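You operate a simulated robot arm through the tools that you are given. There is no shell and no other tool.

Carry out the task below with a simulated robot arm. There is one attempt and no reset: what you move stays moved.

## Task
Put things in order on the end of the bench by the small grey shelf. At the end: the beige cardboard tube from the end of the bench by the small grey shelf stands where the silver blue capped fitting stood; the cream filter from the end of the bench by the small grey shelf stands where the beige cardboard tube stood; the yellow wheel stands on top of the orange hose coil; the silver blue capped fitting stands where the yellow wheel stood; whatever was shut is shut again. Leave all else as you found it, and nothing knocked over.

It is judged by the outcome, as a careful person would: the job done as asked, and still so three seconds after it is handed in. It fails if anything else is knocked over, pushed out of place, dropped, spilled or broken.

## Robot
A 7-joint arm with a two-finger parallel gripper, fixed in place. Base frame: the origin is at the foot of the arm, x ahead of it, y to its left, z up; the work surface is at about z = 0. Readings come in mm, rad, newtons and seconds.
With the tool pointing down near the work surface it reaches from about 240 to 620 mm from the base axis. Its first joint turns from -1.152 to 1.152 rad. Payload 2.6 kg.
Tool frame: the origin (TCP) lies between the finger pads and is the grasp point; the fingertips stand 30 mm ahead of it; z points along the fingers, y is the line along which they close. Largest opening 94 mm; finger width 28, thickness 10; the body of the gripper, 50 by 96 mm, starts 55 mm behind the TCP.
Orientation is told as [roll, pitch, yaw] about the base's x, y, z axes, in that order, counted from this pose: with the fingers straight down and closing along the base's y, the tool's x points along the base's -x, its y along +y and its z along -z.

## Interface
- The arm moves only by the tool drive_tool. Its argument "moves" is a list of rows, each an object (a shift or turn left out is 0, a gripper value left out holds the last) with "translation": the shift along the tool's x, y, z in mm, a list of three; "angular": the turn, a rotation vector about the tool's x, y, z in rad, a list of three; "grip": the opening, from 0 (shut) to 1 (fully open). In form: [{"translation": [tx, ty, tz], "angular": [rx, ry, rz], "grip": grip}, ...]. A call has 1 to 20 rows; each row is the pose to reach, as a shift and turn from the pose commanded when the call began, along the tool's axes at that moment. Each row takes 0.2 s and may step no farther than 50 mm and 0.15 rad from the row before; otherwise, or with a gripper value out of range, the whole call is refused. A pose out of reach is approached as far as the arm can. The call stops where the force on the tool passes 40 N (or 10 N more than at its start, if that is more) or the arm is blocked; 0.2 s more then pass. The fingers move at their own pace (about 72 mm/s each) and stop on an object; they squeeze with about 23 N. The grip force told is the motor's: it shows also when the fingers shut on nothing. Time passes only in rows, and 0.2 s behind the last, so rows that repeat a pose let the fingers close. The reply holds the time, the measured pose of the TCP, the force on the tool along the base axes, the opening and the grip force, in the units named above and with some noise, with the torque about the TCP (base axes, N m) and any sound that the robot's microphone picked up, and new pictures: "pictures" is both (left out), scene, wrist or none.
- Cameras (640 x 400 px; columns grow to the right, rows downward): "scene" is fixed at [29.6, 437.4, 569.3]; the picture's right is [-0.83, -0.55, 0.00], its down [-0.36, 0.54, -0.76] and it looks along [0.42, -0.63, -0.65] (base axes); focal length 309 px, centre (320, 200). "wrist" rides on the gripper at [76, 14, -103] in the tool frame; the picture's right is [-0.18, 0.98, 0.00], its down [-0.75, -0.14, -0.64] and it looks along [-0.63, -0.12, 0.77] (tool axes); focal length 243 px, centre (320, 200). There is no depth. A picture from a camera that has moved, and an enlarged one, comes with that camera's place and axes in the base frame and with its lens. The place of the scene camera against the robot may be out by one fixed shift of up to 25 mm in any direction.
- zoom(camera, box): a new picture of the part [left, top, right, bottom] of that camera's present view, enlarged. The clock stands still meanwhile.
- hand_in(): hands the job in; it is judged then, once.

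Nothing tells you positions but the pictures and the camera data. Unless the task says otherwise, let go and move clear before handing in.

The tools are called after "Request:" by a JSON object that holds its "fn" and its "kwargs". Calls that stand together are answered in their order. drive_tool: Moves the arm, as the interface text tells. Its arguments: {"type":"object","properties":{"moves":{"type":"array","items":{"type":"object","properties":{"translation":{"type":"array","items":{"type":"number"}},"angular":{"type":"array","items":{"type":"number"}},"grip":{"type":"number"}}}},"pictures":{"type":"string","enum":["both","scene","wrist","none"]}},"required":["moves"]} The other tools are called the same way: zoom (camera, box) takes an enlarged picture of a part of a camera's view; hand_in () hands the job in.

At the start:

```text
clock: 0.0
tcp_pos: [336.0, -31.4, 266.7]
tool_rot: [0.0, 0.002, 0.001]
force: [-0.2, 0.8, 0.1]
moment: [-0.04, -0.02, 0.0]
gripper_width: 93.7
gripper_force: 0.0
```

scene: 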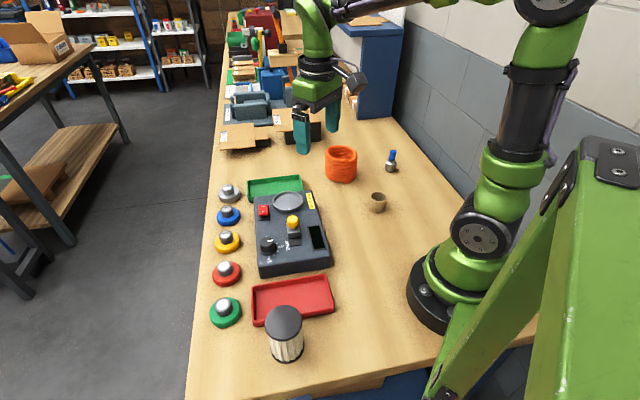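
wrist: 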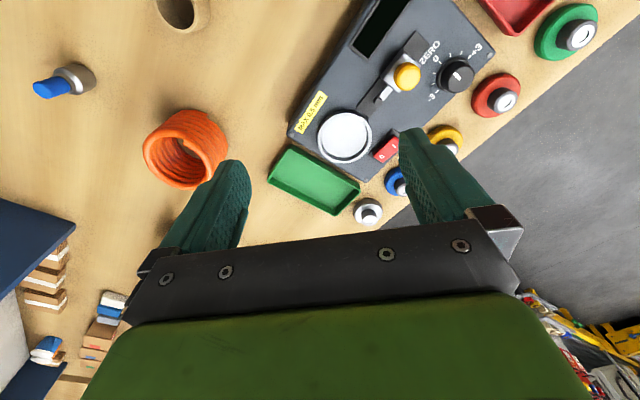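

I see a bench with a control box, a row of coloured wheels, an orange coil, a small beige tube, a blue-capped fitting and a cream filter. I will look closer before moving anything.

Request:
{"fn": "zoom", "kwargs": {"camera": "scene", "box": [200, 170, 360, 270]}}

Request:
{"fn": "zoom", "kwargs": {"camera": "scene", "box": [200, 260, 360, 360]}}

Request:
{"fn": "zoom", "kwargs": {"camera": "scene", "box": [300, 130, 430, 220]}}

Request:
{"fn": "zoom", "kwargs": {"camera": "scene", "box": [200, 0, 420, 150]}}

Request:
{"fn": "zoom", "kwargs": {"camera": "wrist", "box": [260, 0, 600, 230]}}

Request:
{"fn": "zoom", "kwargs": {"camera": "wrist", "box": [0, 0, 260, 230]}}

```text
4.00 times, centred on (280, 220) of scene
camera zoom: at [29.6, 437.4, 569.3], right [-0.83, -0.55, 0.0], down [-0.36, 0.54, -0.76], along [0.42, -0.63, -0.65], focal length 1235 px, centre (480, 120)
```

zoom: 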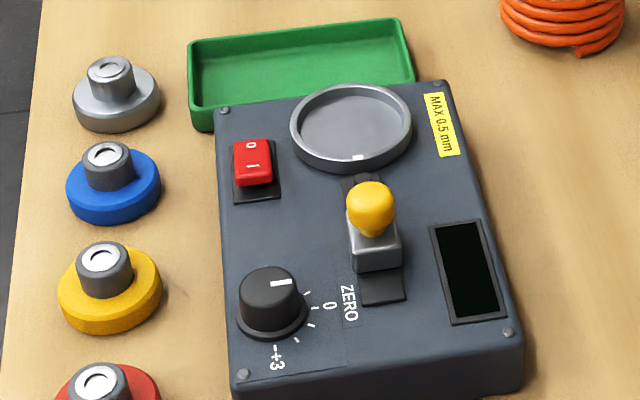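

```text
4.00 times, centred on (280, 310) of scene
camera zoom: at [29.6, 437.4, 569.3], right [-0.83, -0.55, 0.0], down [-0.36, 0.54, -0.76], along [0.42, -0.63, -0.65], focal length 1235 px, centre (480, -240)
```

zoom: 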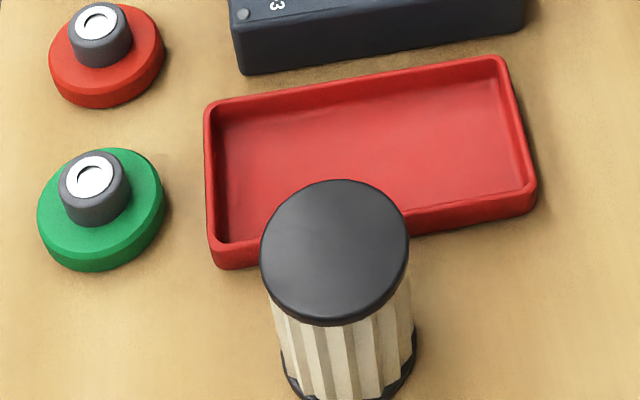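

```text
4.44 times, centred on (365, 175) of scene
camera zoom: at [29.6, 437.4, 569.3], right [-0.83, -0.55, 0.0], down [-0.36, 0.54, -0.76], along [0.42, -0.63, -0.65], focal length 1372 px, centre (120, 311)
```

zoom: 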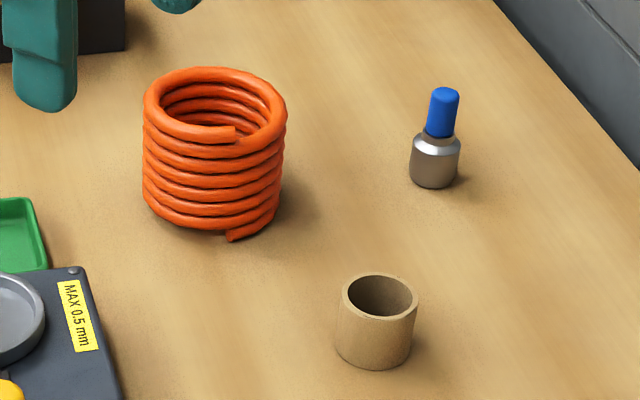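

```text
2.67 times, centred on (310, 75) of scene
camera zoom: at [29.6, 437.4, 569.3], right [-0.83, -0.55, 0.0], down [-0.36, 0.54, -0.76], along [0.42, -0.63, -0.65], focal length 823 px, centre (347, 533)
```

zoom: 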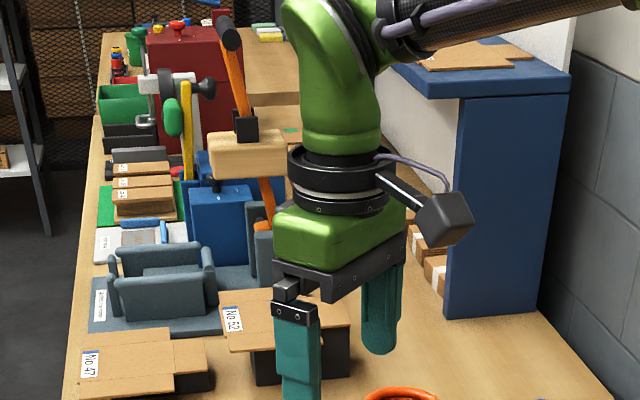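

```text
1.74 times, centred on (430, 115) of wrist
camera zoom: at [259.6, -17.6, 368.7], right [0.18, 0.98, 0.0], down [0.75, -0.14, 0.64], along [0.63, -0.12, -0.77], focal length 422 px, centre (129, 348)
```

zoom: 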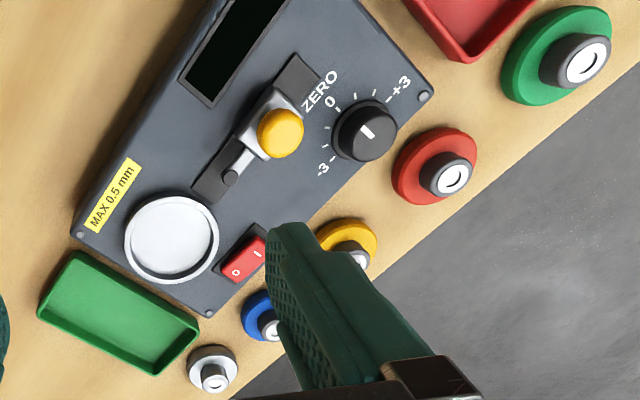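

```text
1.74 times, centred on (130, 115) of wrist
camera zoom: at [259.6, -17.6, 368.7], right [0.18, 0.98, 0.0], down [0.75, -0.14, 0.64], along [0.63, -0.12, -0.77], focal length 422 px, centre (650, 348)
```

zoom: 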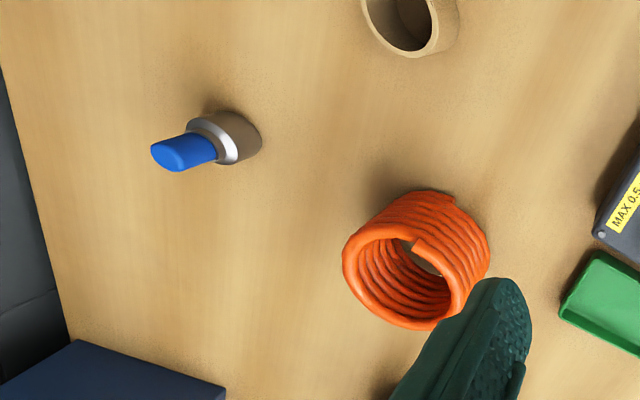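

Everything named seems to be within reach except that I haven't seen the "small grey shelf". I'll turn and raise the arm a bit to look around with the wrist camera before deciding.

Request:
{"fn": "drive_tool", "kwargs": {"moves": [{"translation": [0, 0, -40]}, {"translation": [30, 0, -80]}, {"translation": [60, 0, -110], "angular": [0, 0, 0.1]}, {"translation": [60, 0, -110], "angular": [0, 0, 0.1]}]}}

```text
clock: 1.0
tcp_pos: [277.0, -32.5, 375.9]
tool_rot: [0.001, 0.0, -0.1]
force: [-0.7, -0.2, -0.3]
moment: [-0.01, 0.04, 0.0]
gripper_width: 93.9
gripper_force: 0.1
camera wrist: at [202.4, -10.9, 478.6], right [0.28, 0.96, 0.0], down [0.74, -0.22, 0.64], along [0.62, -0.18, -0.77], focal length 243 px, centre (320, 200)
```

scene: 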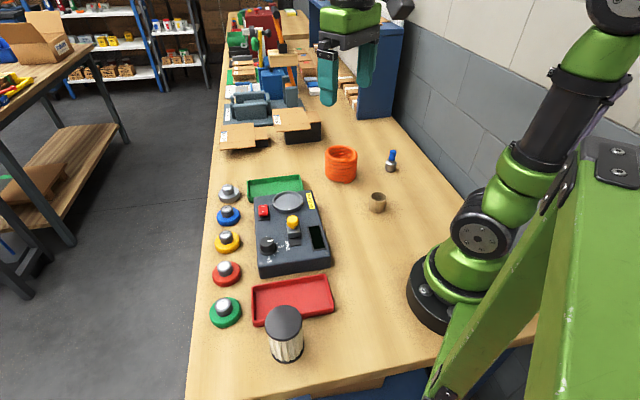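
wrist: 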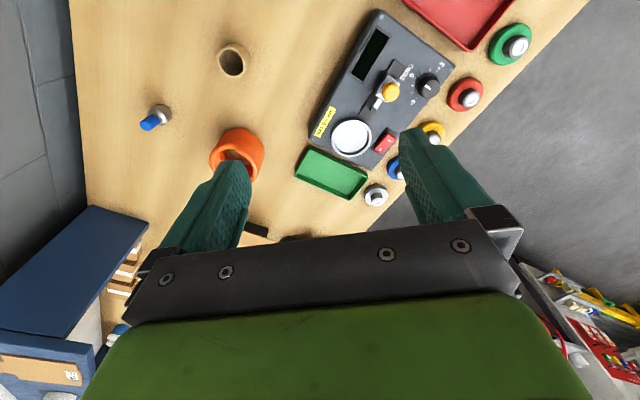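

The items I take as named are all in view. I'll rotate the wrist to look to the left end of the bench for the grey shelf.

Request:
{"fn": "drive_tool", "kwargs": {"moves": [{"angular": [0, 0, -0.14]}, {"angular": [0, 0, -0.28]}, {"angular": [0, 0, -0.42]}, {"angular": [0, 0, -0.56]}, {"angular": [0, 0, -0.7]}, {"angular": [0, 0, -0.84]}, {"angular": [0, 0, -0.98]}, {"angular": [0, 0, -1.12]}, {"angular": [0, 0, -1.26]}, {"angular": [0, 0, -1.4]}, {"angular": [0, 0, -1.4]}], "pictures": "wrist"}}

```text
clock: 3.4
tcp_pos: [275.2, -31.7, 375.9]
tool_rot: [0.0, 0.0, 1.303]
force: [0.5, 0.0, 0.5]
moment: [0.01, 0.01, 0.01]
gripper_width: 93.9
gripper_force: 0.0
camera wrist: at [241.8, -101.6, 478.6], right [-0.9, 0.44, 0.0], down [0.34, 0.69, 0.64], along [0.28, 0.58, -0.77], focal length 243 px, centre (320, 200)
```

wrist: 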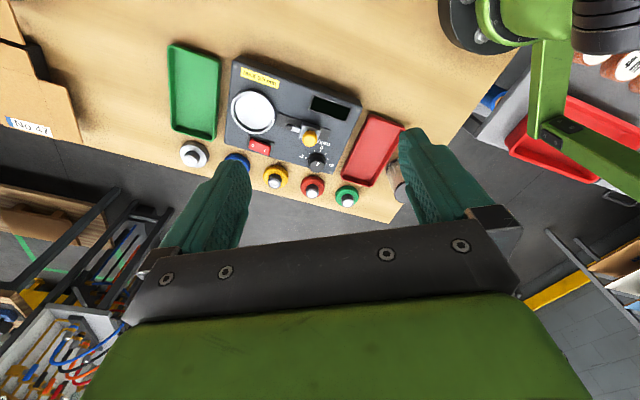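

A grey unit with red bins appears beside the arm's foot. I'll zoom on it to see whether there are duplicate items there.

Request:
{"fn": "zoom", "kwargs": {"camera": "wrist", "box": [440, 0, 640, 240]}}

Request:
{"fn": "drive_tool", "kwargs": {"moves": [{"angular": [0, 0, -0.14]}, {"angular": [0, 0, -0.28]}, {"angular": [0, 0, -0.42]}, {"angular": [0, 0, -0.56]}, {"angular": [0, 0, -0.7]}, {"angular": [0, 0, -0.84]}, {"angular": [0, 0, -0.84]}], "pictures": "wrist"}}

```text
1.67 times, centred on (540, 120) of wrist
camera zoom: at [241.8, -101.6, 478.6], right [-0.9, 0.44, 0.0], down [0.34, 0.69, 0.64], along [0.28, 0.58, -0.77], focal length 404 px, centre (-47, 333)
```

zoom: 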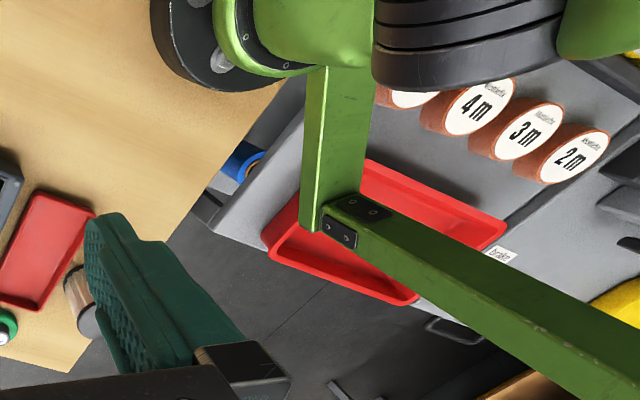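

```text
clock: 5.0
tcp_pos: [275.7, -30.9, 375.7]
tool_rot: [0.001, 0.001, 2.145]
force: [0.1, 0.0, -0.5]
moment: [0.01, -0.01, 0.02]
gripper_width: 93.9
gripper_force: 0.0
camera wrist: at [304.7, -103.5, 478.3], right [-0.93, -0.38, 0.0], down [-0.29, 0.71, 0.64], along [-0.24, 0.59, -0.77], focal length 243 px, centre (320, 200)
```

wrist: 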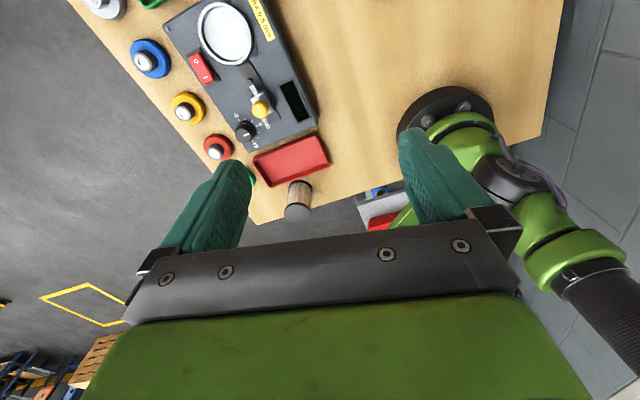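

A grey rack with red bins stands next to the arm's foot, so this bench end is the one meant, and I see no duplicate tubes or filters on it. Next I rotate the wrist to the yaw I'd use to grip the yellow wheel's hub (closing across the row).

Request:
{"fn": "drive_tool", "kwargs": {"moves": [{"angular": [0, 0, 0.147]}, {"angular": [0, 0, 0.294]}, {"angular": [0, 0, 0.441]}, {"angular": [0, 0, 0.588]}, {"angular": [0, 0, 0.735]}, {"angular": [0, 0, 0.882]}, {"angular": [0, 0, 1.029]}, {"angular": [0, 0, 1.176]}, {"angular": [0, 0, 1.323]}, {"angular": [0, 0, 1.47]}, {"angular": [0, 0, 1.617]}, {"angular": [0, 0, 1.764]}, {"angular": [0, 0, 1.911]}, {"angular": [0, 0, 2.058]}, {"angular": [0, 0, 2.205]}, {"angular": [0, 0, 2.352]}, {"angular": [0, 0, 2.499]}, {"angular": [0, 0, 2.646]}, {"angular": [0, 0, 2.793]}, {"angular": [0, 0, 2.93]}], "pictures": "wrist"}}

```text
clock: 9.2
tcp_pos: [275.2, -31.6, 376.1]
tool_rot: [0.001, -0.001, -0.793]
force: [0.2, 0.7, 0.0]
moment: [-0.02, 0.0, 0.0]
gripper_width: 94.0
gripper_force: 0.1
camera wrist: at [232.2, 32.6, 478.7], right [0.83, 0.56, 0.0], down [0.43, -0.64, 0.64], along [0.36, -0.53, -0.77], focal length 243 px, centre (320, 200)
```

wrist: 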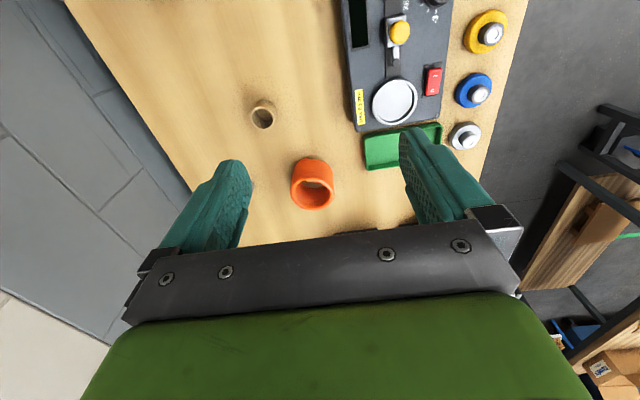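

The view from here shows the coil and wheels; I'll zoom to compare the wheel size with the coil's hole.

Request:
{"fn": "zoom", "kwargs": {"camera": "wrist", "box": [240, 90, 400, 220]}}

Request:
{"fn": "zoom", "kwargs": {"camera": "wrist", "box": [420, 0, 540, 160]}}

```text
3.08 times, centred on (320, 155) of wrist
camera zoom: at [232.2, 32.6, 478.7], right [0.83, 0.56, 0.0], down [0.43, -0.64, 0.64], along [0.36, -0.53, -0.77], focal length 746 px, centre (320, 338)
```

zoom: 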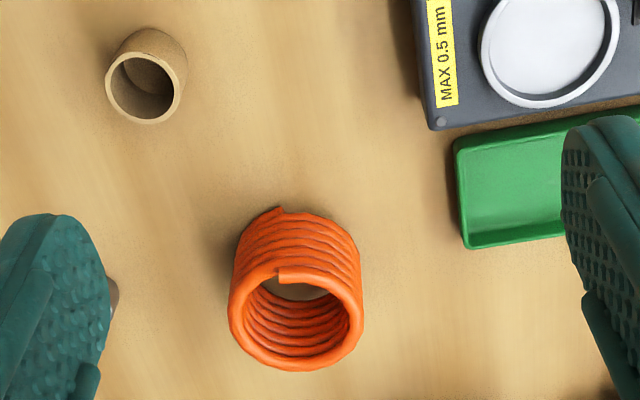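

```text
2.50 times, centred on (480, 80) of wrist
camera zoom: at [232.2, 32.6, 478.7], right [0.83, 0.56, 0.0], down [0.43, -0.64, 0.64], along [0.36, -0.53, -0.77], focal length 606 px, centre (-80, 500)
```

zoom: 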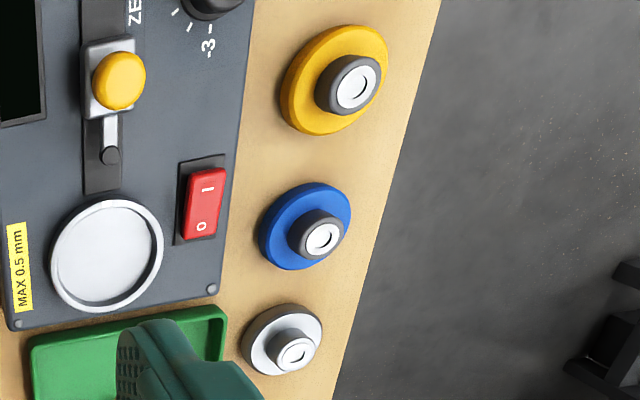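

The coil's hole looks about 70 mm wide and the wheel about 60–66 mm, so I need close measurements. I'll hover over the yellow wheel at about (475, 147).

Request:
{"fn": "drive_tool", "kwargs": {"moves": [{"translation": [-2, 33, 27]}, {"translation": [-4, 67, 54]}, {"translation": [-5, 100, 81]}, {"translation": [-7, 134, 108]}, {"translation": [-8, 167, 135]}, {"translation": [-10, 201, 162]}, {"translation": [-12, 234, 189]}, {"translation": [-13.5, 267.6, 216]}, {"translation": [-13.5, 267.6, 216]}], "pictures": "both"}}

```text
clock: 11.2
tcp_pos: [475.7, 147.8, 157.3]
tool_rot: [-0.001, 0.001, -0.789]
force: [0.3, -0.1, -0.5]
moment: [-0.03, -0.03, -0.01]
gripper_width: 94.2
gripper_force: 0.1
camera wrist: at [431.9, 212.1, 259.9], right [0.83, 0.56, 0.0], down [0.43, -0.63, 0.64], along [0.36, -0.53, -0.77], focal length 243 px, centre (320, 200)
```

scene: 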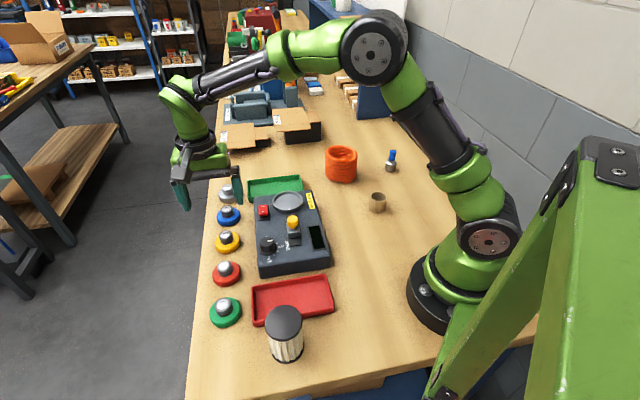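
wrist: 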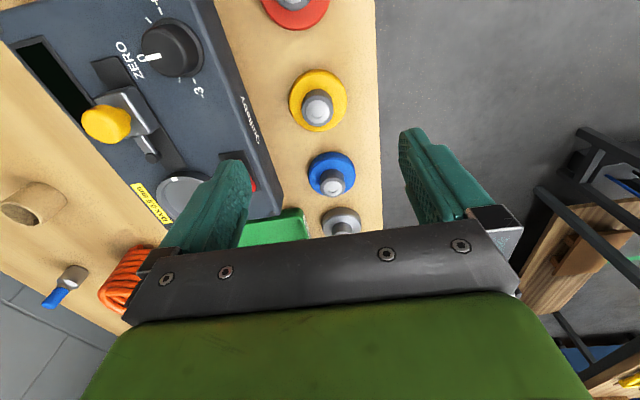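

Hovering; the wheel is at about column 318, row 100 in the wrist view. I zoom to measure it.

Request:
{"fn": "zoom", "kwargs": {"camera": "wrist", "box": [270, 50, 370, 150]}}

Request:
{"fn": "zoom", "kwargs": {"camera": "wrist", "box": [220, 0, 400, 240]}}

```text
4.00 times, centred on (320, 100) of wrist
camera zoom: at [431.9, 212.1, 259.9], right [0.83, 0.56, 0.0], down [0.43, -0.63, 0.64], along [0.36, -0.53, -0.77], focal length 970 px, centre (320, 600)
```

zoom: 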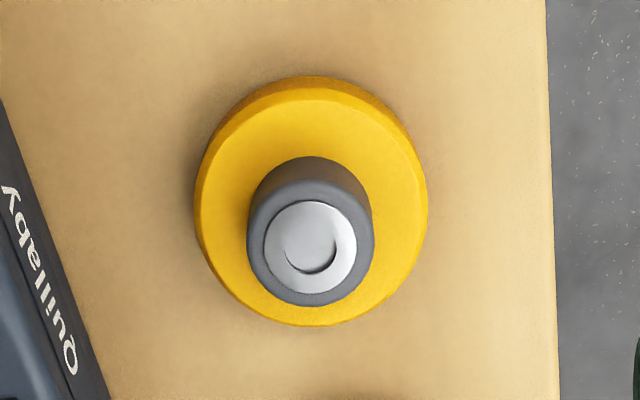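

```text
1.67 times, centred on (310, 120) of wrist
camera zoom: at [431.9, 212.1, 259.9], right [0.83, 0.56, 0.0], down [0.43, -0.63, 0.64], along [0.36, -0.53, -0.77], focal length 404 px, centre (337, 333)
```

zoom: 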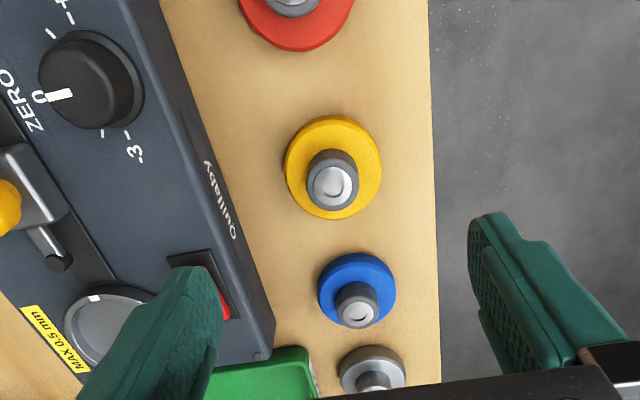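

The yellow wheel's axis is at about (475, 144), its disc about 57 mm wide and its hub about 30 mm wide up to z≈37. I'll align, narrow the fingers and lower to check before gripping the hub.

Request:
{"fn": "drive_tool", "kwargs": {"moves": [{"translation": [-2.3, -3.3, 20], "grip": 0.5}, {"translation": [-2.3, -3.3, 50], "grip": 0.5}, {"translation": [-2.3, -3.3, 80], "grip": 0.5}, {"translation": [-2.3, -3.3, 80], "grip": 0.5}], "pictures": "both"}}

Request:
{"fn": "zoom", "kwargs": {"camera": "wrist", "box": [240, 60, 400, 240]}}

Request:
{"fn": "zoom", "kwargs": {"camera": "scene", "box": [170, 170, 290, 270]}}

```text
clock: 12.2
tcp_pos: [473.7, 143.8, 77.5]
tool_rot: [-0.001, 0.0, -0.788]
force: [-0.1, -0.2, -0.2]
moment: [0.01, 0.0, 0.02]
gripper_width: 46.7
gripper_force: 0.1
camera wrist: at [430.2, 207.6, 180.9], right [0.83, 0.56, 0.0], down [0.43, -0.63, 0.64], along [0.36, -0.53, -0.77], focal length 243 px, centre (320, 200)
```

scene: 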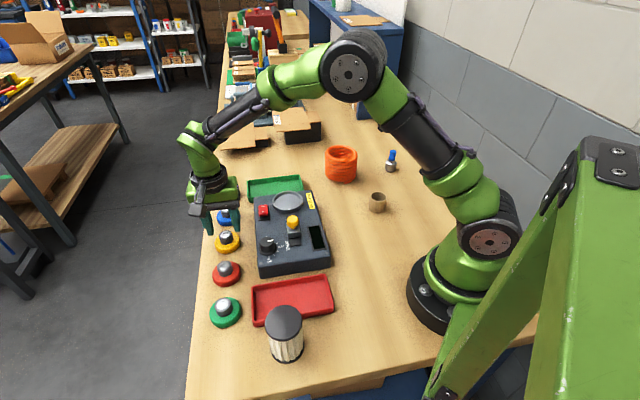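
wrist: 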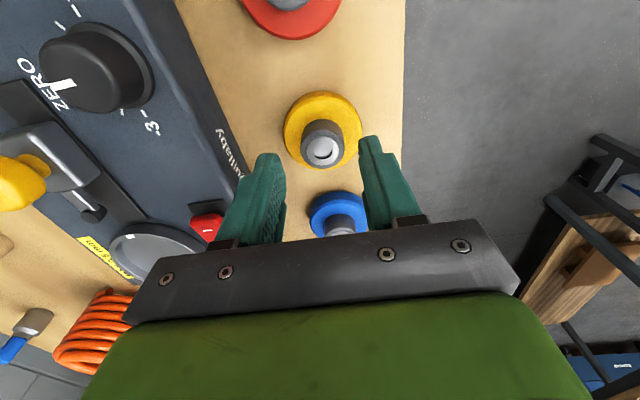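

```text
2.22 times, centred on (320, 150) of wrist
camera zoom: at [430.2, 207.6, 180.9], right [0.83, 0.56, 0.0], down [0.43, -0.63, 0.64], along [0.36, -0.53, -0.77], focal length 539 px, centre (320, 311)
```

zoom: 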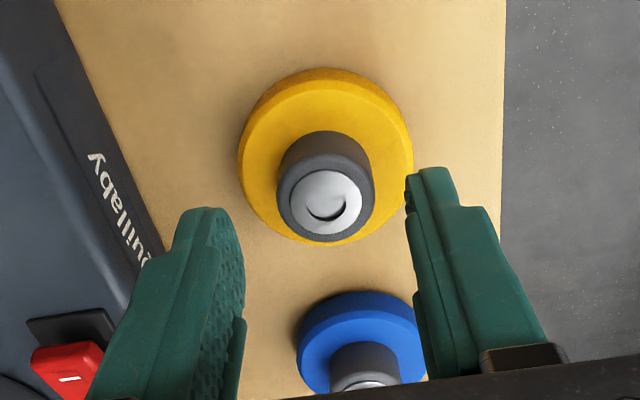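

```text
4.00 times, centred on (230, 220) of scene
camera zoom: at [29.6, 437.4, 569.3], right [-0.83, -0.55, 0.0], down [-0.36, 0.54, -0.76], along [0.42, -0.63, -0.65], focal length 1235 px, centre (680, 120)
```

zoom: 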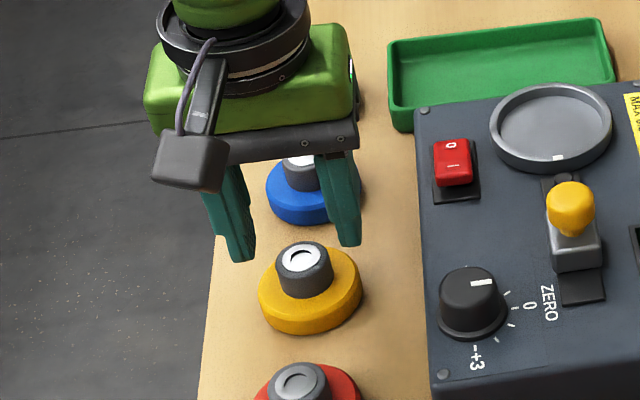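

Alignment is good; the wheel's axis is at about (474.3, 144.7). I lower the fingertips to just above the disc and close on the hub.

Request:
{"fn": "drive_tool", "kwargs": {"moves": [{"translation": [0.2, 1, 15], "grip": 0.5}, {"translation": [0.2, 1, 29.5], "grip": 0.5}, {"translation": [0.2, 1, 29.5], "grip": 0.5}, {"translation": [0.2, 1, 29.5], "grip": 0.2}, {"translation": [0.2, 1, 29.5], "grip": 0.2}, {"translation": [0.2, 1, 29.5], "grip": 0.2}], "pictures": "both"}}

Request:
{"fn": "zoom", "kwargs": {"camera": "wrist", "box": [240, 60, 400, 240]}}

Request:
{"fn": "zoom", "kwargs": {"camera": "scene", "box": [170, 170, 290, 270]}}

```text
clock: 13.6
tcp_pos: [475.0, 145.3, 49.5]
tool_rot: [0.001, -0.001, -0.789]
force: [-1.3, 0.6, 0.0]
moment: [-0.02, 0.05, -0.01]
gripper_width: 29.0
gripper_force: 22.5
camera wrist: at [431.0, 208.8, 152.7], right [0.83, 0.56, 0.0], down [0.43, -0.63, 0.64], along [0.36, -0.53, -0.77], focal length 243 px, centre (320, 200)
```

scene: 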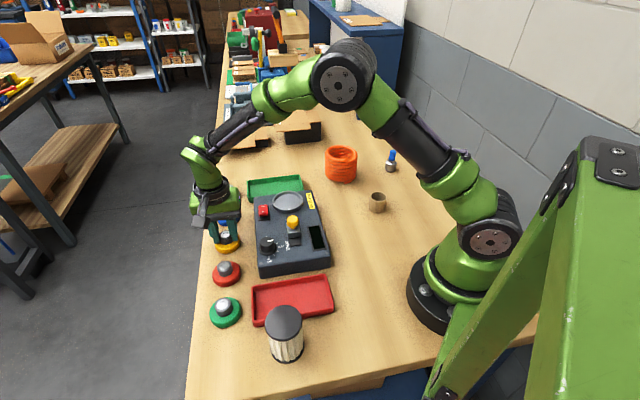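
wrist: 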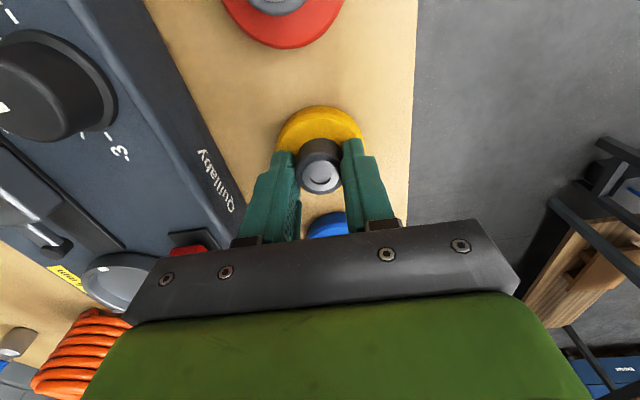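

```text
2.22 times, centred on (320, 150) of wrist
camera zoom: at [431.0, 208.8, 152.7], right [0.83, 0.56, 0.0], down [0.43, -0.63, 0.64], along [0.36, -0.53, -0.77], focal length 539 px, centre (320, 311)
```

zoom: 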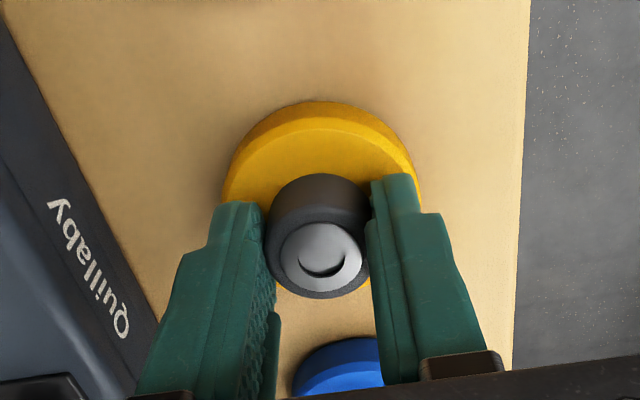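

```text
4.00 times, centred on (230, 220) of scene
camera zoom: at [29.6, 437.4, 569.3], right [-0.83, -0.55, 0.0], down [-0.36, 0.54, -0.76], along [0.42, -0.63, -0.65], focal length 1235 px, centre (680, 120)
```

zoom: 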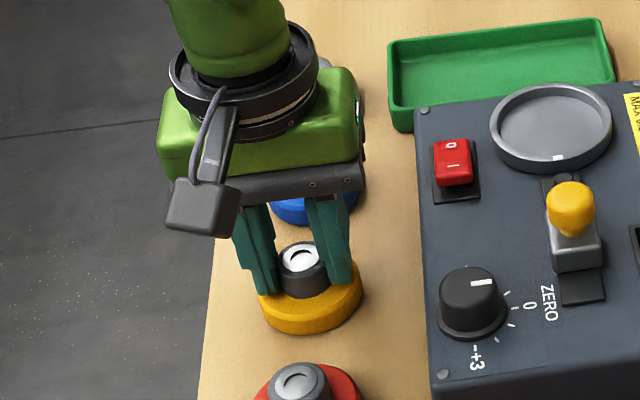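

The hub is held (29 mm). I lift it straight up and check.

Request:
{"fn": "drive_tool", "kwargs": {"moves": [{"translation": [0, 0, -10], "grip": 0.15}, {"translation": [0, 0, -40], "grip": 0.15}, {"translation": [0, 0, -85], "grip": 0.15}, {"translation": [0, 0, -130], "grip": 0.15}, {"translation": [0, 0, -170], "grip": 0.15}, {"translation": [0, 0, -170], "grip": 0.15}], "pictures": "both"}}

```text
clock: 15.0
tcp_pos: [473.1, 142.7, 219.0]
tool_rot: [-0.001, 0.0, -0.787]
force: [0.0, -0.8, -0.2]
moment: [-0.02, -0.01, 0.0]
gripper_width: 14.1
gripper_force: 0.0
camera wrist: at [429.5, 206.3, 322.4], right [0.83, 0.56, 0.0], down [0.43, -0.63, 0.64], along [0.36, -0.53, -0.77], focal length 243 px, centre (320, 200)
```

scene: 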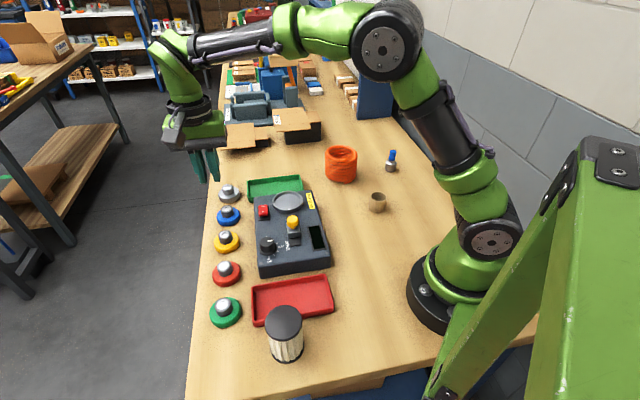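
wrist: 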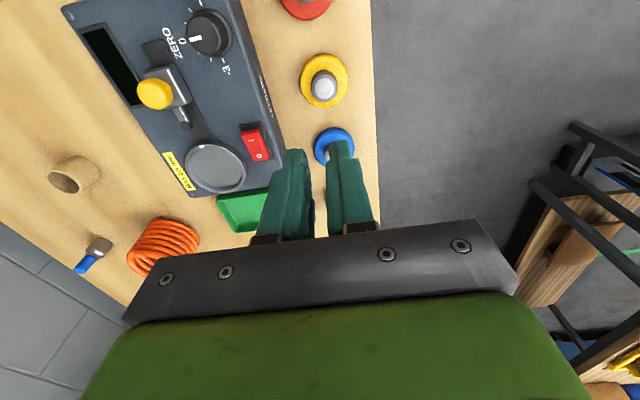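

The hub slipped out and the wheel stayed standing. I'll zoom to check that it is still in place and how to grip better.

Request:
{"fn": "zoom", "kwargs": {"camera": "wrist", "box": [275, 40, 375, 120]}}

Request:
{"fn": "zoom", "kwargs": {"camera": "scene", "box": [190, 210, 270, 270]}}

```text
5.00 times, centred on (325, 80) of wrist
camera zoom: at [429.5, 206.3, 322.4], right [0.83, 0.56, 0.0], down [0.43, -0.63, 0.64], along [0.36, -0.53, -0.77], focal length 1213 px, centre (295, 800)
```

zoom: 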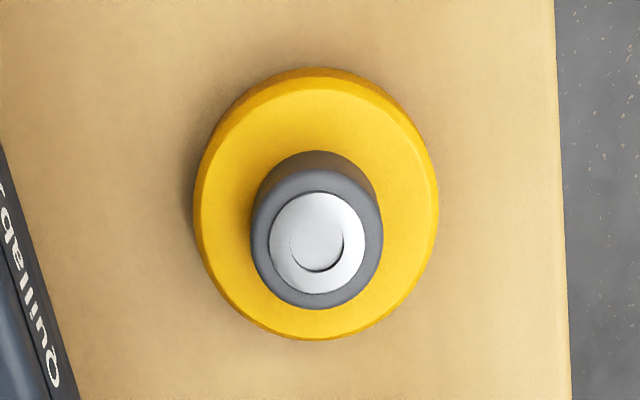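

```text
6.67 times, centred on (230, 240) of scene
camera zoom: at [29.5, 437.4, 569.3], right [-0.83, -0.55, 0.0], down [-0.36, 0.54, -0.76], along [0.42, -0.63, -0.65], focal length 2058 px, centre (920, -67)
```

zoom: 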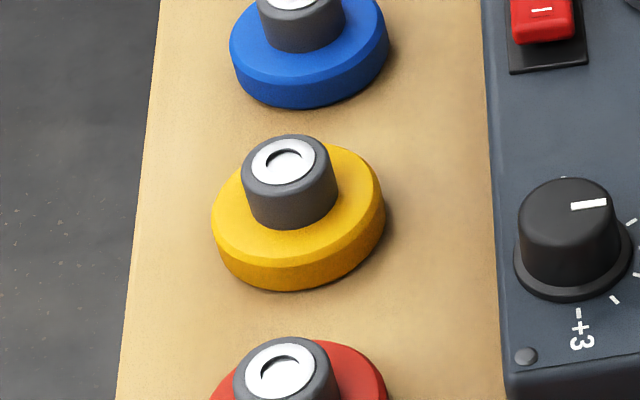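

The wheel hasn't moved; the tips only caught the top of the hub. I'll go back down deeper, stepping until the tips nearly touch the disc.

Request:
{"fn": "drive_tool", "kwargs": {"moves": [{"translation": [-1.5, 0, 45], "grip": 0.5}, {"translation": [-1.5, 0, 90], "grip": 0.5}, {"translation": [-1.5, 0, 135], "grip": 0.5}, {"translation": [-1.5, 0, 165], "grip": 0.5}, {"translation": [-1.5, 0, 171.5], "grip": 0.5}, {"translation": [-1.5, 0, 171.5], "grip": 0.5}], "pictures": "both"}}

Request:
{"fn": "zoom", "kwargs": {"camera": "scene", "box": [190, 190, 270, 270]}}

Request:
{"fn": "zoom", "kwargs": {"camera": "wrist", "box": [240, 90, 400, 240]}}

```text
clock: 16.4
tcp_pos: [474.0, 142.0, 50.5]
tool_rot: [0.002, 0.0, -0.789]
force: [1.1, 0.8, -1.2]
moment: [-0.01, 0.0, -0.01]
gripper_width: 46.8
gripper_force: 0.0
camera wrist: at [431.6, 206.6, 152.9], right [0.83, 0.56, 0.0], down [0.43, -0.63, 0.64], along [0.36, -0.53, -0.77], focal length 243 px, centre (320, 200)
```

scene: 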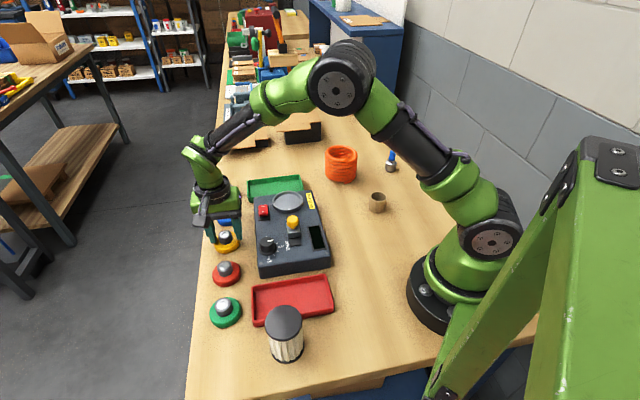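
wrist: 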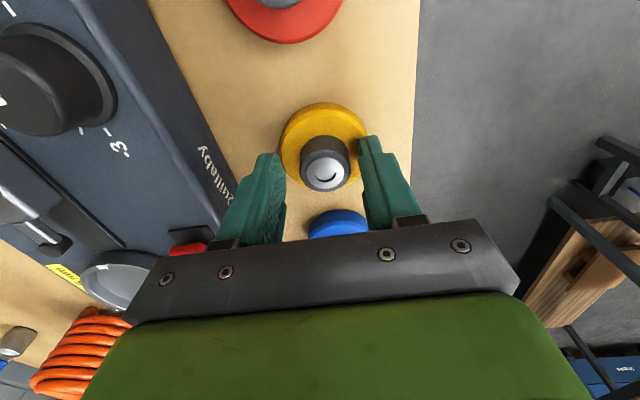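

```text
5.00 times, centred on (230, 230) of scene
camera zoom: at [29.6, 437.4, 569.3], right [-0.83, -0.55, 0.0], down [-0.36, 0.54, -0.76], along [0.42, -0.63, -0.65], focal length 1544 px, centre (770, 50)
```

zoom: 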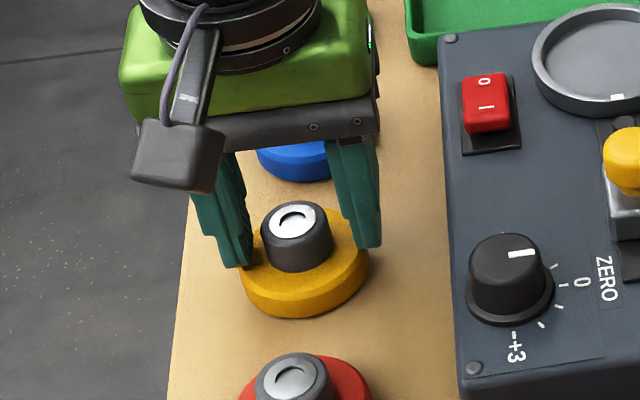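

```text
2.67 times, centred on (320, 165) of wrist
camera zoom: at [431.6, 206.6, 152.9], right [0.83, 0.56, 0.0], down [0.43, -0.63, 0.64], along [0.36, -0.53, -0.77], focal length 647 px, centre (320, 293)
```

zoom: 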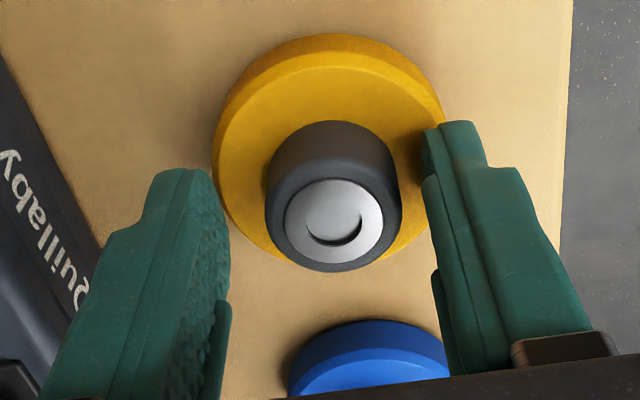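

The hub is about 3.5 mm off along the closing direction; I correct that and go down another 3 mm, watching the force.

Request:
{"fn": "drive_tool", "kwargs": {"moves": [{"translation": [-2, 3.5, 1], "grip": 0.5}, {"translation": [-2, 3.5, 3], "grip": 0.5}, {"translation": [-2, 3.5, 3], "grip": 0.5}], "pictures": "none"}}

```text
clock: 17.2
tcp_pos: [479.2, 144.2, 47.6]
tool_rot: [0.003, -0.001, -0.79]
force: [-9.7, -3.5, 19.1]
moment: [-0.15, 0.44, -0.02]
gripper_width: 47.2
gripper_force: 0.0
```

The tips touch the disc at z≈18. I raise 1 mm, close fully on the hub and try a slow small lift with force readings.

Request:
{"fn": "drive_tool", "kwargs": {"moves": [{"translation": [0, 0, -1.5], "grip": 0.5}, {"translation": [0, 0, -1.5], "grip": 0}, {"translation": [0, 0, -1.5], "grip": 0}, {"translation": [0, 0, -1.5], "grip": 0}, {"translation": [0, 0, -1.5], "grip": 0}], "pictures": "wrist"}}

Request:
{"fn": "zoom", "kwargs": {"camera": "wrist", "box": [240, 90, 400, 240]}}

Request:
{"fn": "drive_tool", "kwargs": {"moves": [{"translation": [0, 0, -2], "grip": 0}, {"translation": [0, 0, -4], "grip": 0}, {"translation": [0, 0, -4], "grip": 0}], "pictures": "wrist"}}

```text
clock: 18.4
tcp_pos: [480.2, 142.1, 48.3]
tool_rot: [-0.001, 0.0, -0.79]
force: [-4.8, -8.1, 10.0]
moment: [-0.18, 0.15, 0.06]
gripper_width: 29.0
gripper_force: 23.1
camera wrist: at [436.8, 206.8, 150.8], right [0.83, 0.56, 0.0], down [0.43, -0.63, 0.64], along [0.36, -0.53, -0.77], focal length 243 px, centre (320, 200)
```

wrist: 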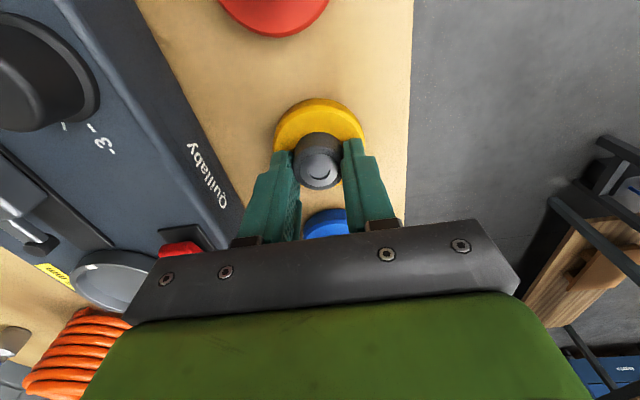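

```text
2.67 times, centred on (320, 165) of wrist
camera zoom: at [436.8, 206.8, 150.8], right [0.83, 0.56, 0.0], down [0.43, -0.63, 0.64], along [0.36, -0.53, -0.77], focal length 647 px, centre (320, 293)
```

zoom: 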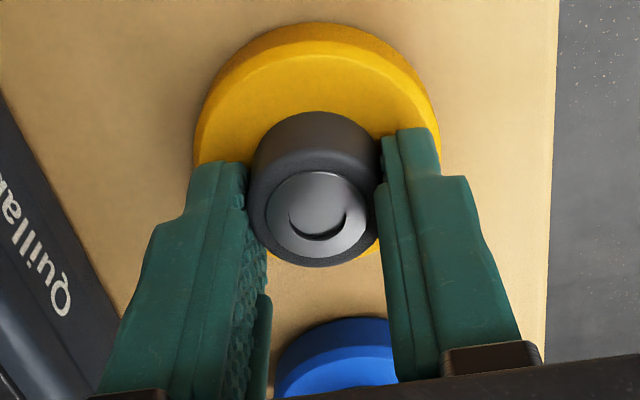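

```text
clock: 19.2
tcp_pos: [480.7, 143.8, 50.5]
tool_rot: [-0.001, 0.0, -0.789]
force: [-1.1, 0.2, -1.0]
moment: [-0.02, -0.01, 0.0]
gripper_width: 29.1
gripper_force: 22.9
camera wrist: at [436.2, 207.9, 154.3], right [0.83, 0.56, 0.0], down [0.43, -0.63, 0.64], along [0.36, -0.53, -0.77], focal length 243 px, centre (320, 200)
```

wrist: 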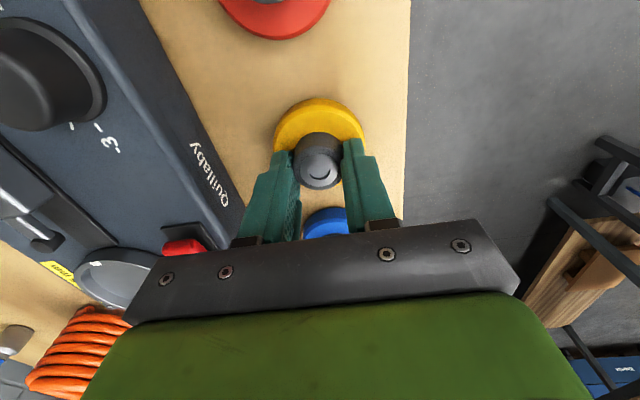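

It may be lifting now (hub unchanged relative to the fingers). I continue slowly.

Request:
{"fn": "drive_tool", "kwargs": {"moves": [{"translation": [0, 0, -4], "grip": 0}, {"translation": [0, 0, -8], "grip": 0}, {"translation": [0, 0, -14], "grip": 0}, {"translation": [0, 0, -14], "grip": 0}], "pictures": "both"}}

Request:
{"fn": "zoom", "kwargs": {"camera": "scene", "box": [190, 190, 270, 270]}}

```text
clock: 20.2
tcp_pos: [479.6, 144.9, 65.5]
tool_rot: [0.0, -0.001, -0.789]
force: [0.0, 0.2, -0.8]
moment: [0.0, 0.03, -0.02]
gripper_width: 29.1
gripper_force: 22.4
camera wrist: at [436.1, 208.6, 168.4], right [0.83, 0.56, 0.0], down [0.43, -0.63, 0.64], along [0.36, -0.53, -0.77], focal length 243 px, centre (320, 200)
```

scene: 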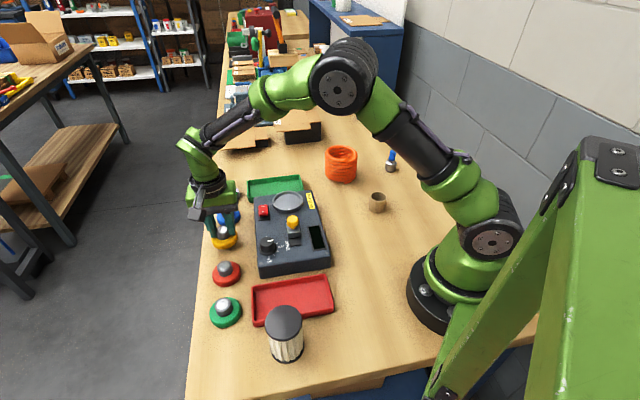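
wrist: 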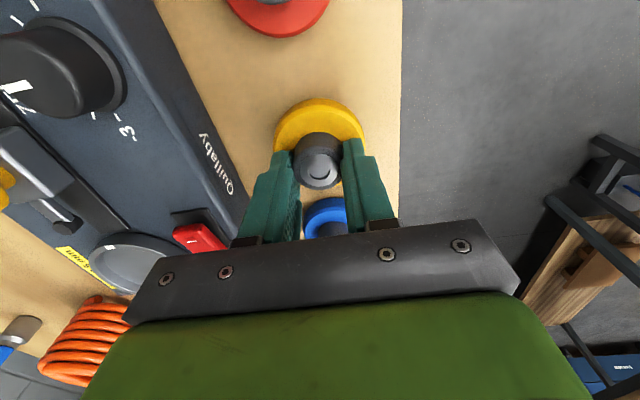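

```text
5.00 times, centred on (230, 230) of scene
camera zoom: at [29.6, 437.4, 569.3], right [-0.83, -0.55, 0.0], down [-0.36, 0.54, -0.76], along [0.42, -0.63, -0.65], focal length 1544 px, centre (770, 50)
```

zoom: 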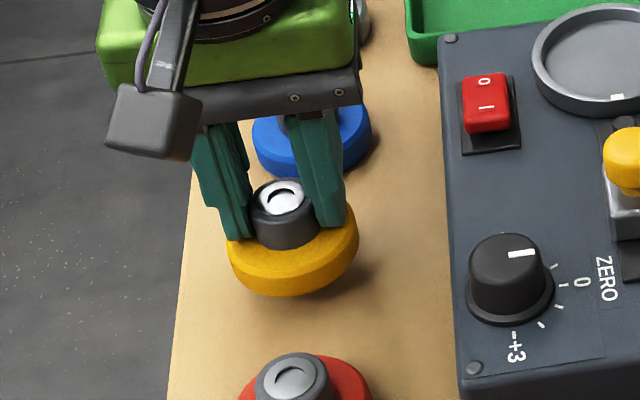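

The wheel is lifted clear. I keep raising it gently.

Request:
{"fn": "drive_tool", "kwargs": {"moves": [{"translation": [0, 0, -10], "grip": 0}, {"translation": [0, 0, -22], "grip": 0}, {"translation": [0, 0, -36], "grip": 0}, {"translation": [0, 0, -51], "grip": 0}, {"translation": [0, 0, -66], "grip": 0}, {"translation": [0, 0, -81], "grip": 0}, {"translation": [0, 0, -96], "grip": 0}, {"translation": [0, 0, -111], "grip": 0}, {"translation": [0, 0, -124], "grip": 0}, {"translation": [0, 0, -134], "grip": 0}, {"translation": [0, 0, -140], "grip": 0}, {"translation": [0, 0, -140], "grip": 0}], "pictures": "wrist"}}

Request:
{"fn": "zoom", "kwargs": {"camera": "wrist", "box": [80, 80, 280, 300]}}

```text
clock: 22.8
tcp_pos: [481.1, 143.8, 204.4]
tool_rot: [-0.001, 0.0, -0.788]
force: [0.3, -0.5, -1.2]
moment: [-0.01, 0.01, 0.02]
gripper_width: 29.1
gripper_force: 23.1
camera wrist: at [437.1, 207.3, 308.1], right [0.83, 0.56, 0.0], down [0.43, -0.63, 0.64], along [0.36, -0.53, -0.77], focal length 243 px, centre (320, 200)
```

wrist: 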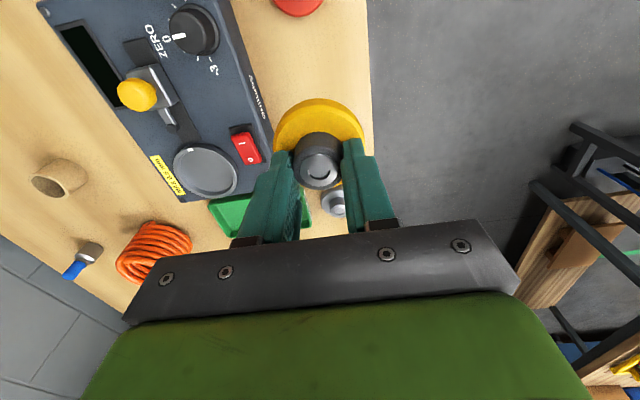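

```text
1.82 times, centred on (180, 190) of wrist
camera zoom: at [437.1, 207.3, 308.1], right [0.83, 0.56, 0.0], down [0.43, -0.63, 0.64], along [0.36, -0.53, -0.77], focal length 441 px, centre (574, 218)
```

zoom: 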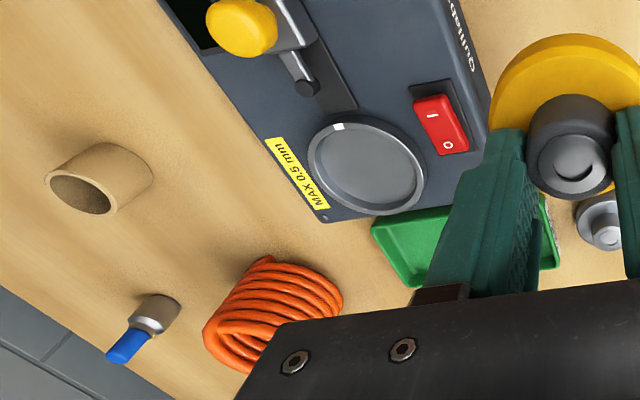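

The wheel is secure. I move it over the bench to a stand-off beside the orange coil so I can see the coil properly.

Request:
{"fn": "drive_tool", "kwargs": {"moves": [{"translation": [-8, -9, 0], "grip": 0}, {"translation": [-24, -25, 0], "grip": 0}, {"translation": [-44, -46, 0], "grip": 0}, {"translation": [-64, -68, 0], "grip": 0}, {"translation": [-84, -89, 0], "grip": 0}, {"translation": [-104, -110, 0], "grip": 0}, {"translation": [-124, -131, 0], "grip": 0}, {"translation": [-144, -152, 0], "grip": 0}, {"translation": [-164, -173, 0], "grip": 0}, {"translation": [-184, -194, 0], "grip": 0}, {"translation": [-202, -213, 0], "grip": 0}, {"translation": [-215, -227, 0], "grip": 0}, {"translation": [-223, -235, 0], "grip": 0}, {"translation": [-223, -235, 0], "grip": 0}], "pictures": "both"}}

Request:
{"fn": "zoom", "kwargs": {"camera": "wrist", "box": [140, 40, 300, 180]}}

```text
clock: 25.8
tcp_pos: [469.6, -178.9, 206.1]
tool_rot: [0.0, 0.0, -0.788]
force: [-0.2, 0.0, -1.3]
moment: [-0.01, 0.0, -0.03]
gripper_width: 28.7
gripper_force: 22.6
camera wrist: at [426.4, -115.8, 308.7], right [0.83, 0.56, 0.0], down [0.43, -0.63, 0.64], along [0.36, -0.53, -0.77], focal length 243 px, centre (320, 200)
```

scene: 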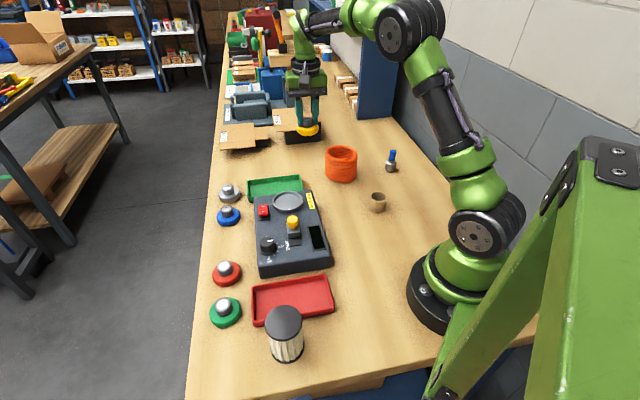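
wrist: 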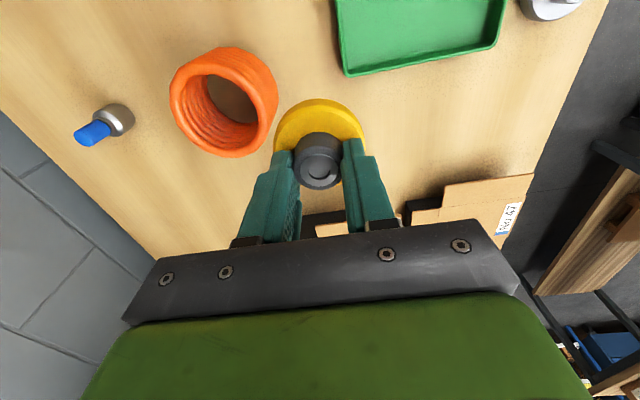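

```text
2.86 times, centred on (220, 110) of wrist
camera zoom: at [426.4, -115.8, 308.7], right [0.83, 0.56, 0.0], down [0.43, -0.63, 0.64], along [0.36, -0.53, -0.77], focal length 693 px, centre (606, 457)
```

zoom: 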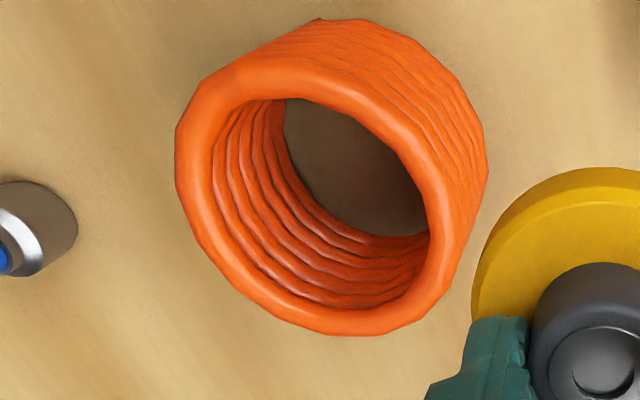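

The coil's top is at about z≈86, centred near (394, -233), hole about 68 mm, which is wider than the wheel's 57 mm. I'll move above its centre and look before probing gently.

Request:
{"fn": "drive_tool", "kwargs": {"moves": [{"translation": [2, -10, 0], "grip": 0}, {"translation": [4, -28, 0], "grip": 0}, {"translation": [7, -48, 0], "grip": 0}, {"translation": [9, -68, 5], "grip": 0}, {"translation": [11, -84, 10], "grip": 0}, {"translation": [12, -92, 16], "grip": 0}, {"translation": [12, -92, 16], "grip": 0}], "pictures": "both"}}

Request:
{"fn": "zoom", "kwargs": {"camera": "wrist", "box": [240, 30, 400, 200]}}

Request:
{"fn": "zoom", "kwargs": {"camera": "scene", "box": [280, 80, 400, 190]}}

```text
clock: 27.4
tcp_pos: [396.3, -234.7, 188.5]
tool_rot: [0.0, 0.0, -0.789]
force: [0.3, 0.0, -0.8]
moment: [0.02, -0.01, -0.04]
gripper_width: 28.8
gripper_force: 23.0
camera wrist: at [352.1, -171.7, 292.2], right [0.83, 0.56, 0.0], down [0.43, -0.63, 0.64], along [0.36, -0.53, -0.77], focal length 243 px, centre (320, 200)
```

scene: 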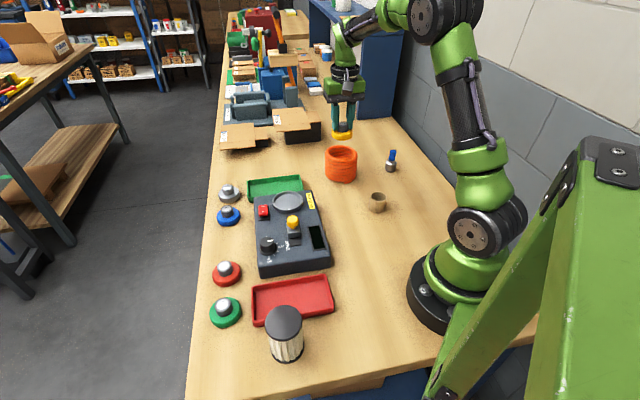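
wrist: 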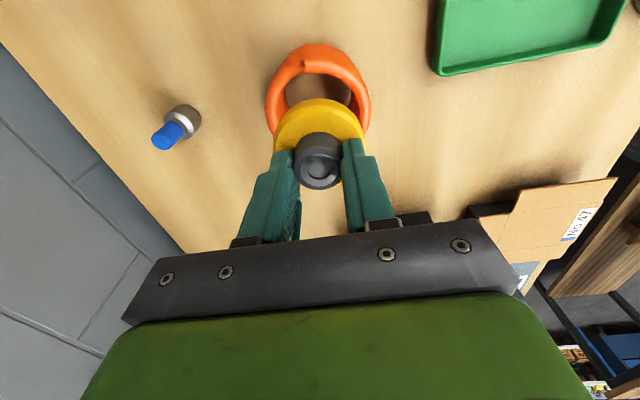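

```text
2.35 times, centred on (320, 115) of wrist
camera zoom: at [352.1, -171.7, 292.2], right [0.83, 0.56, 0.0], down [0.43, -0.63, 0.64], along [0.36, -0.53, -0.77], focal length 571 px, centre (320, 400)
```

zoom: 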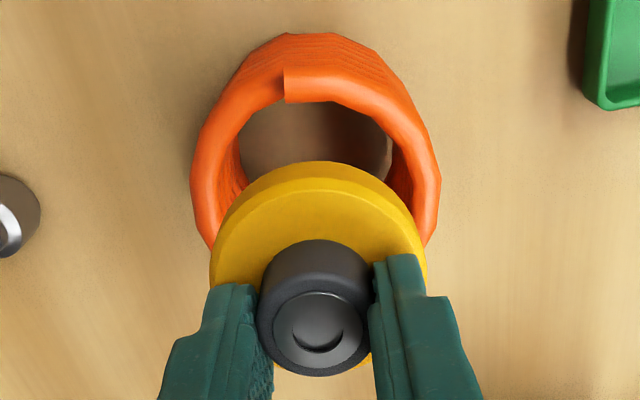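

```text
3.64 times, centred on (340, 135) of scene
camera zoom: at [29.6, 437.4, 569.3], right [-0.83, -0.55, 0.0], down [-0.36, 0.54, -0.76], along [0.42, -0.63, -0.65], focal length 1123 px, centre (247, 436)
```

zoom: 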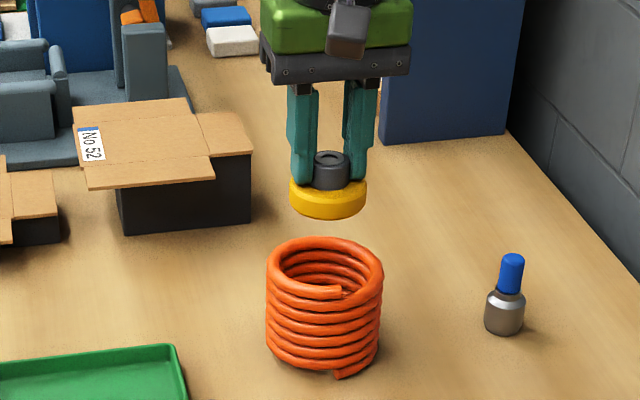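

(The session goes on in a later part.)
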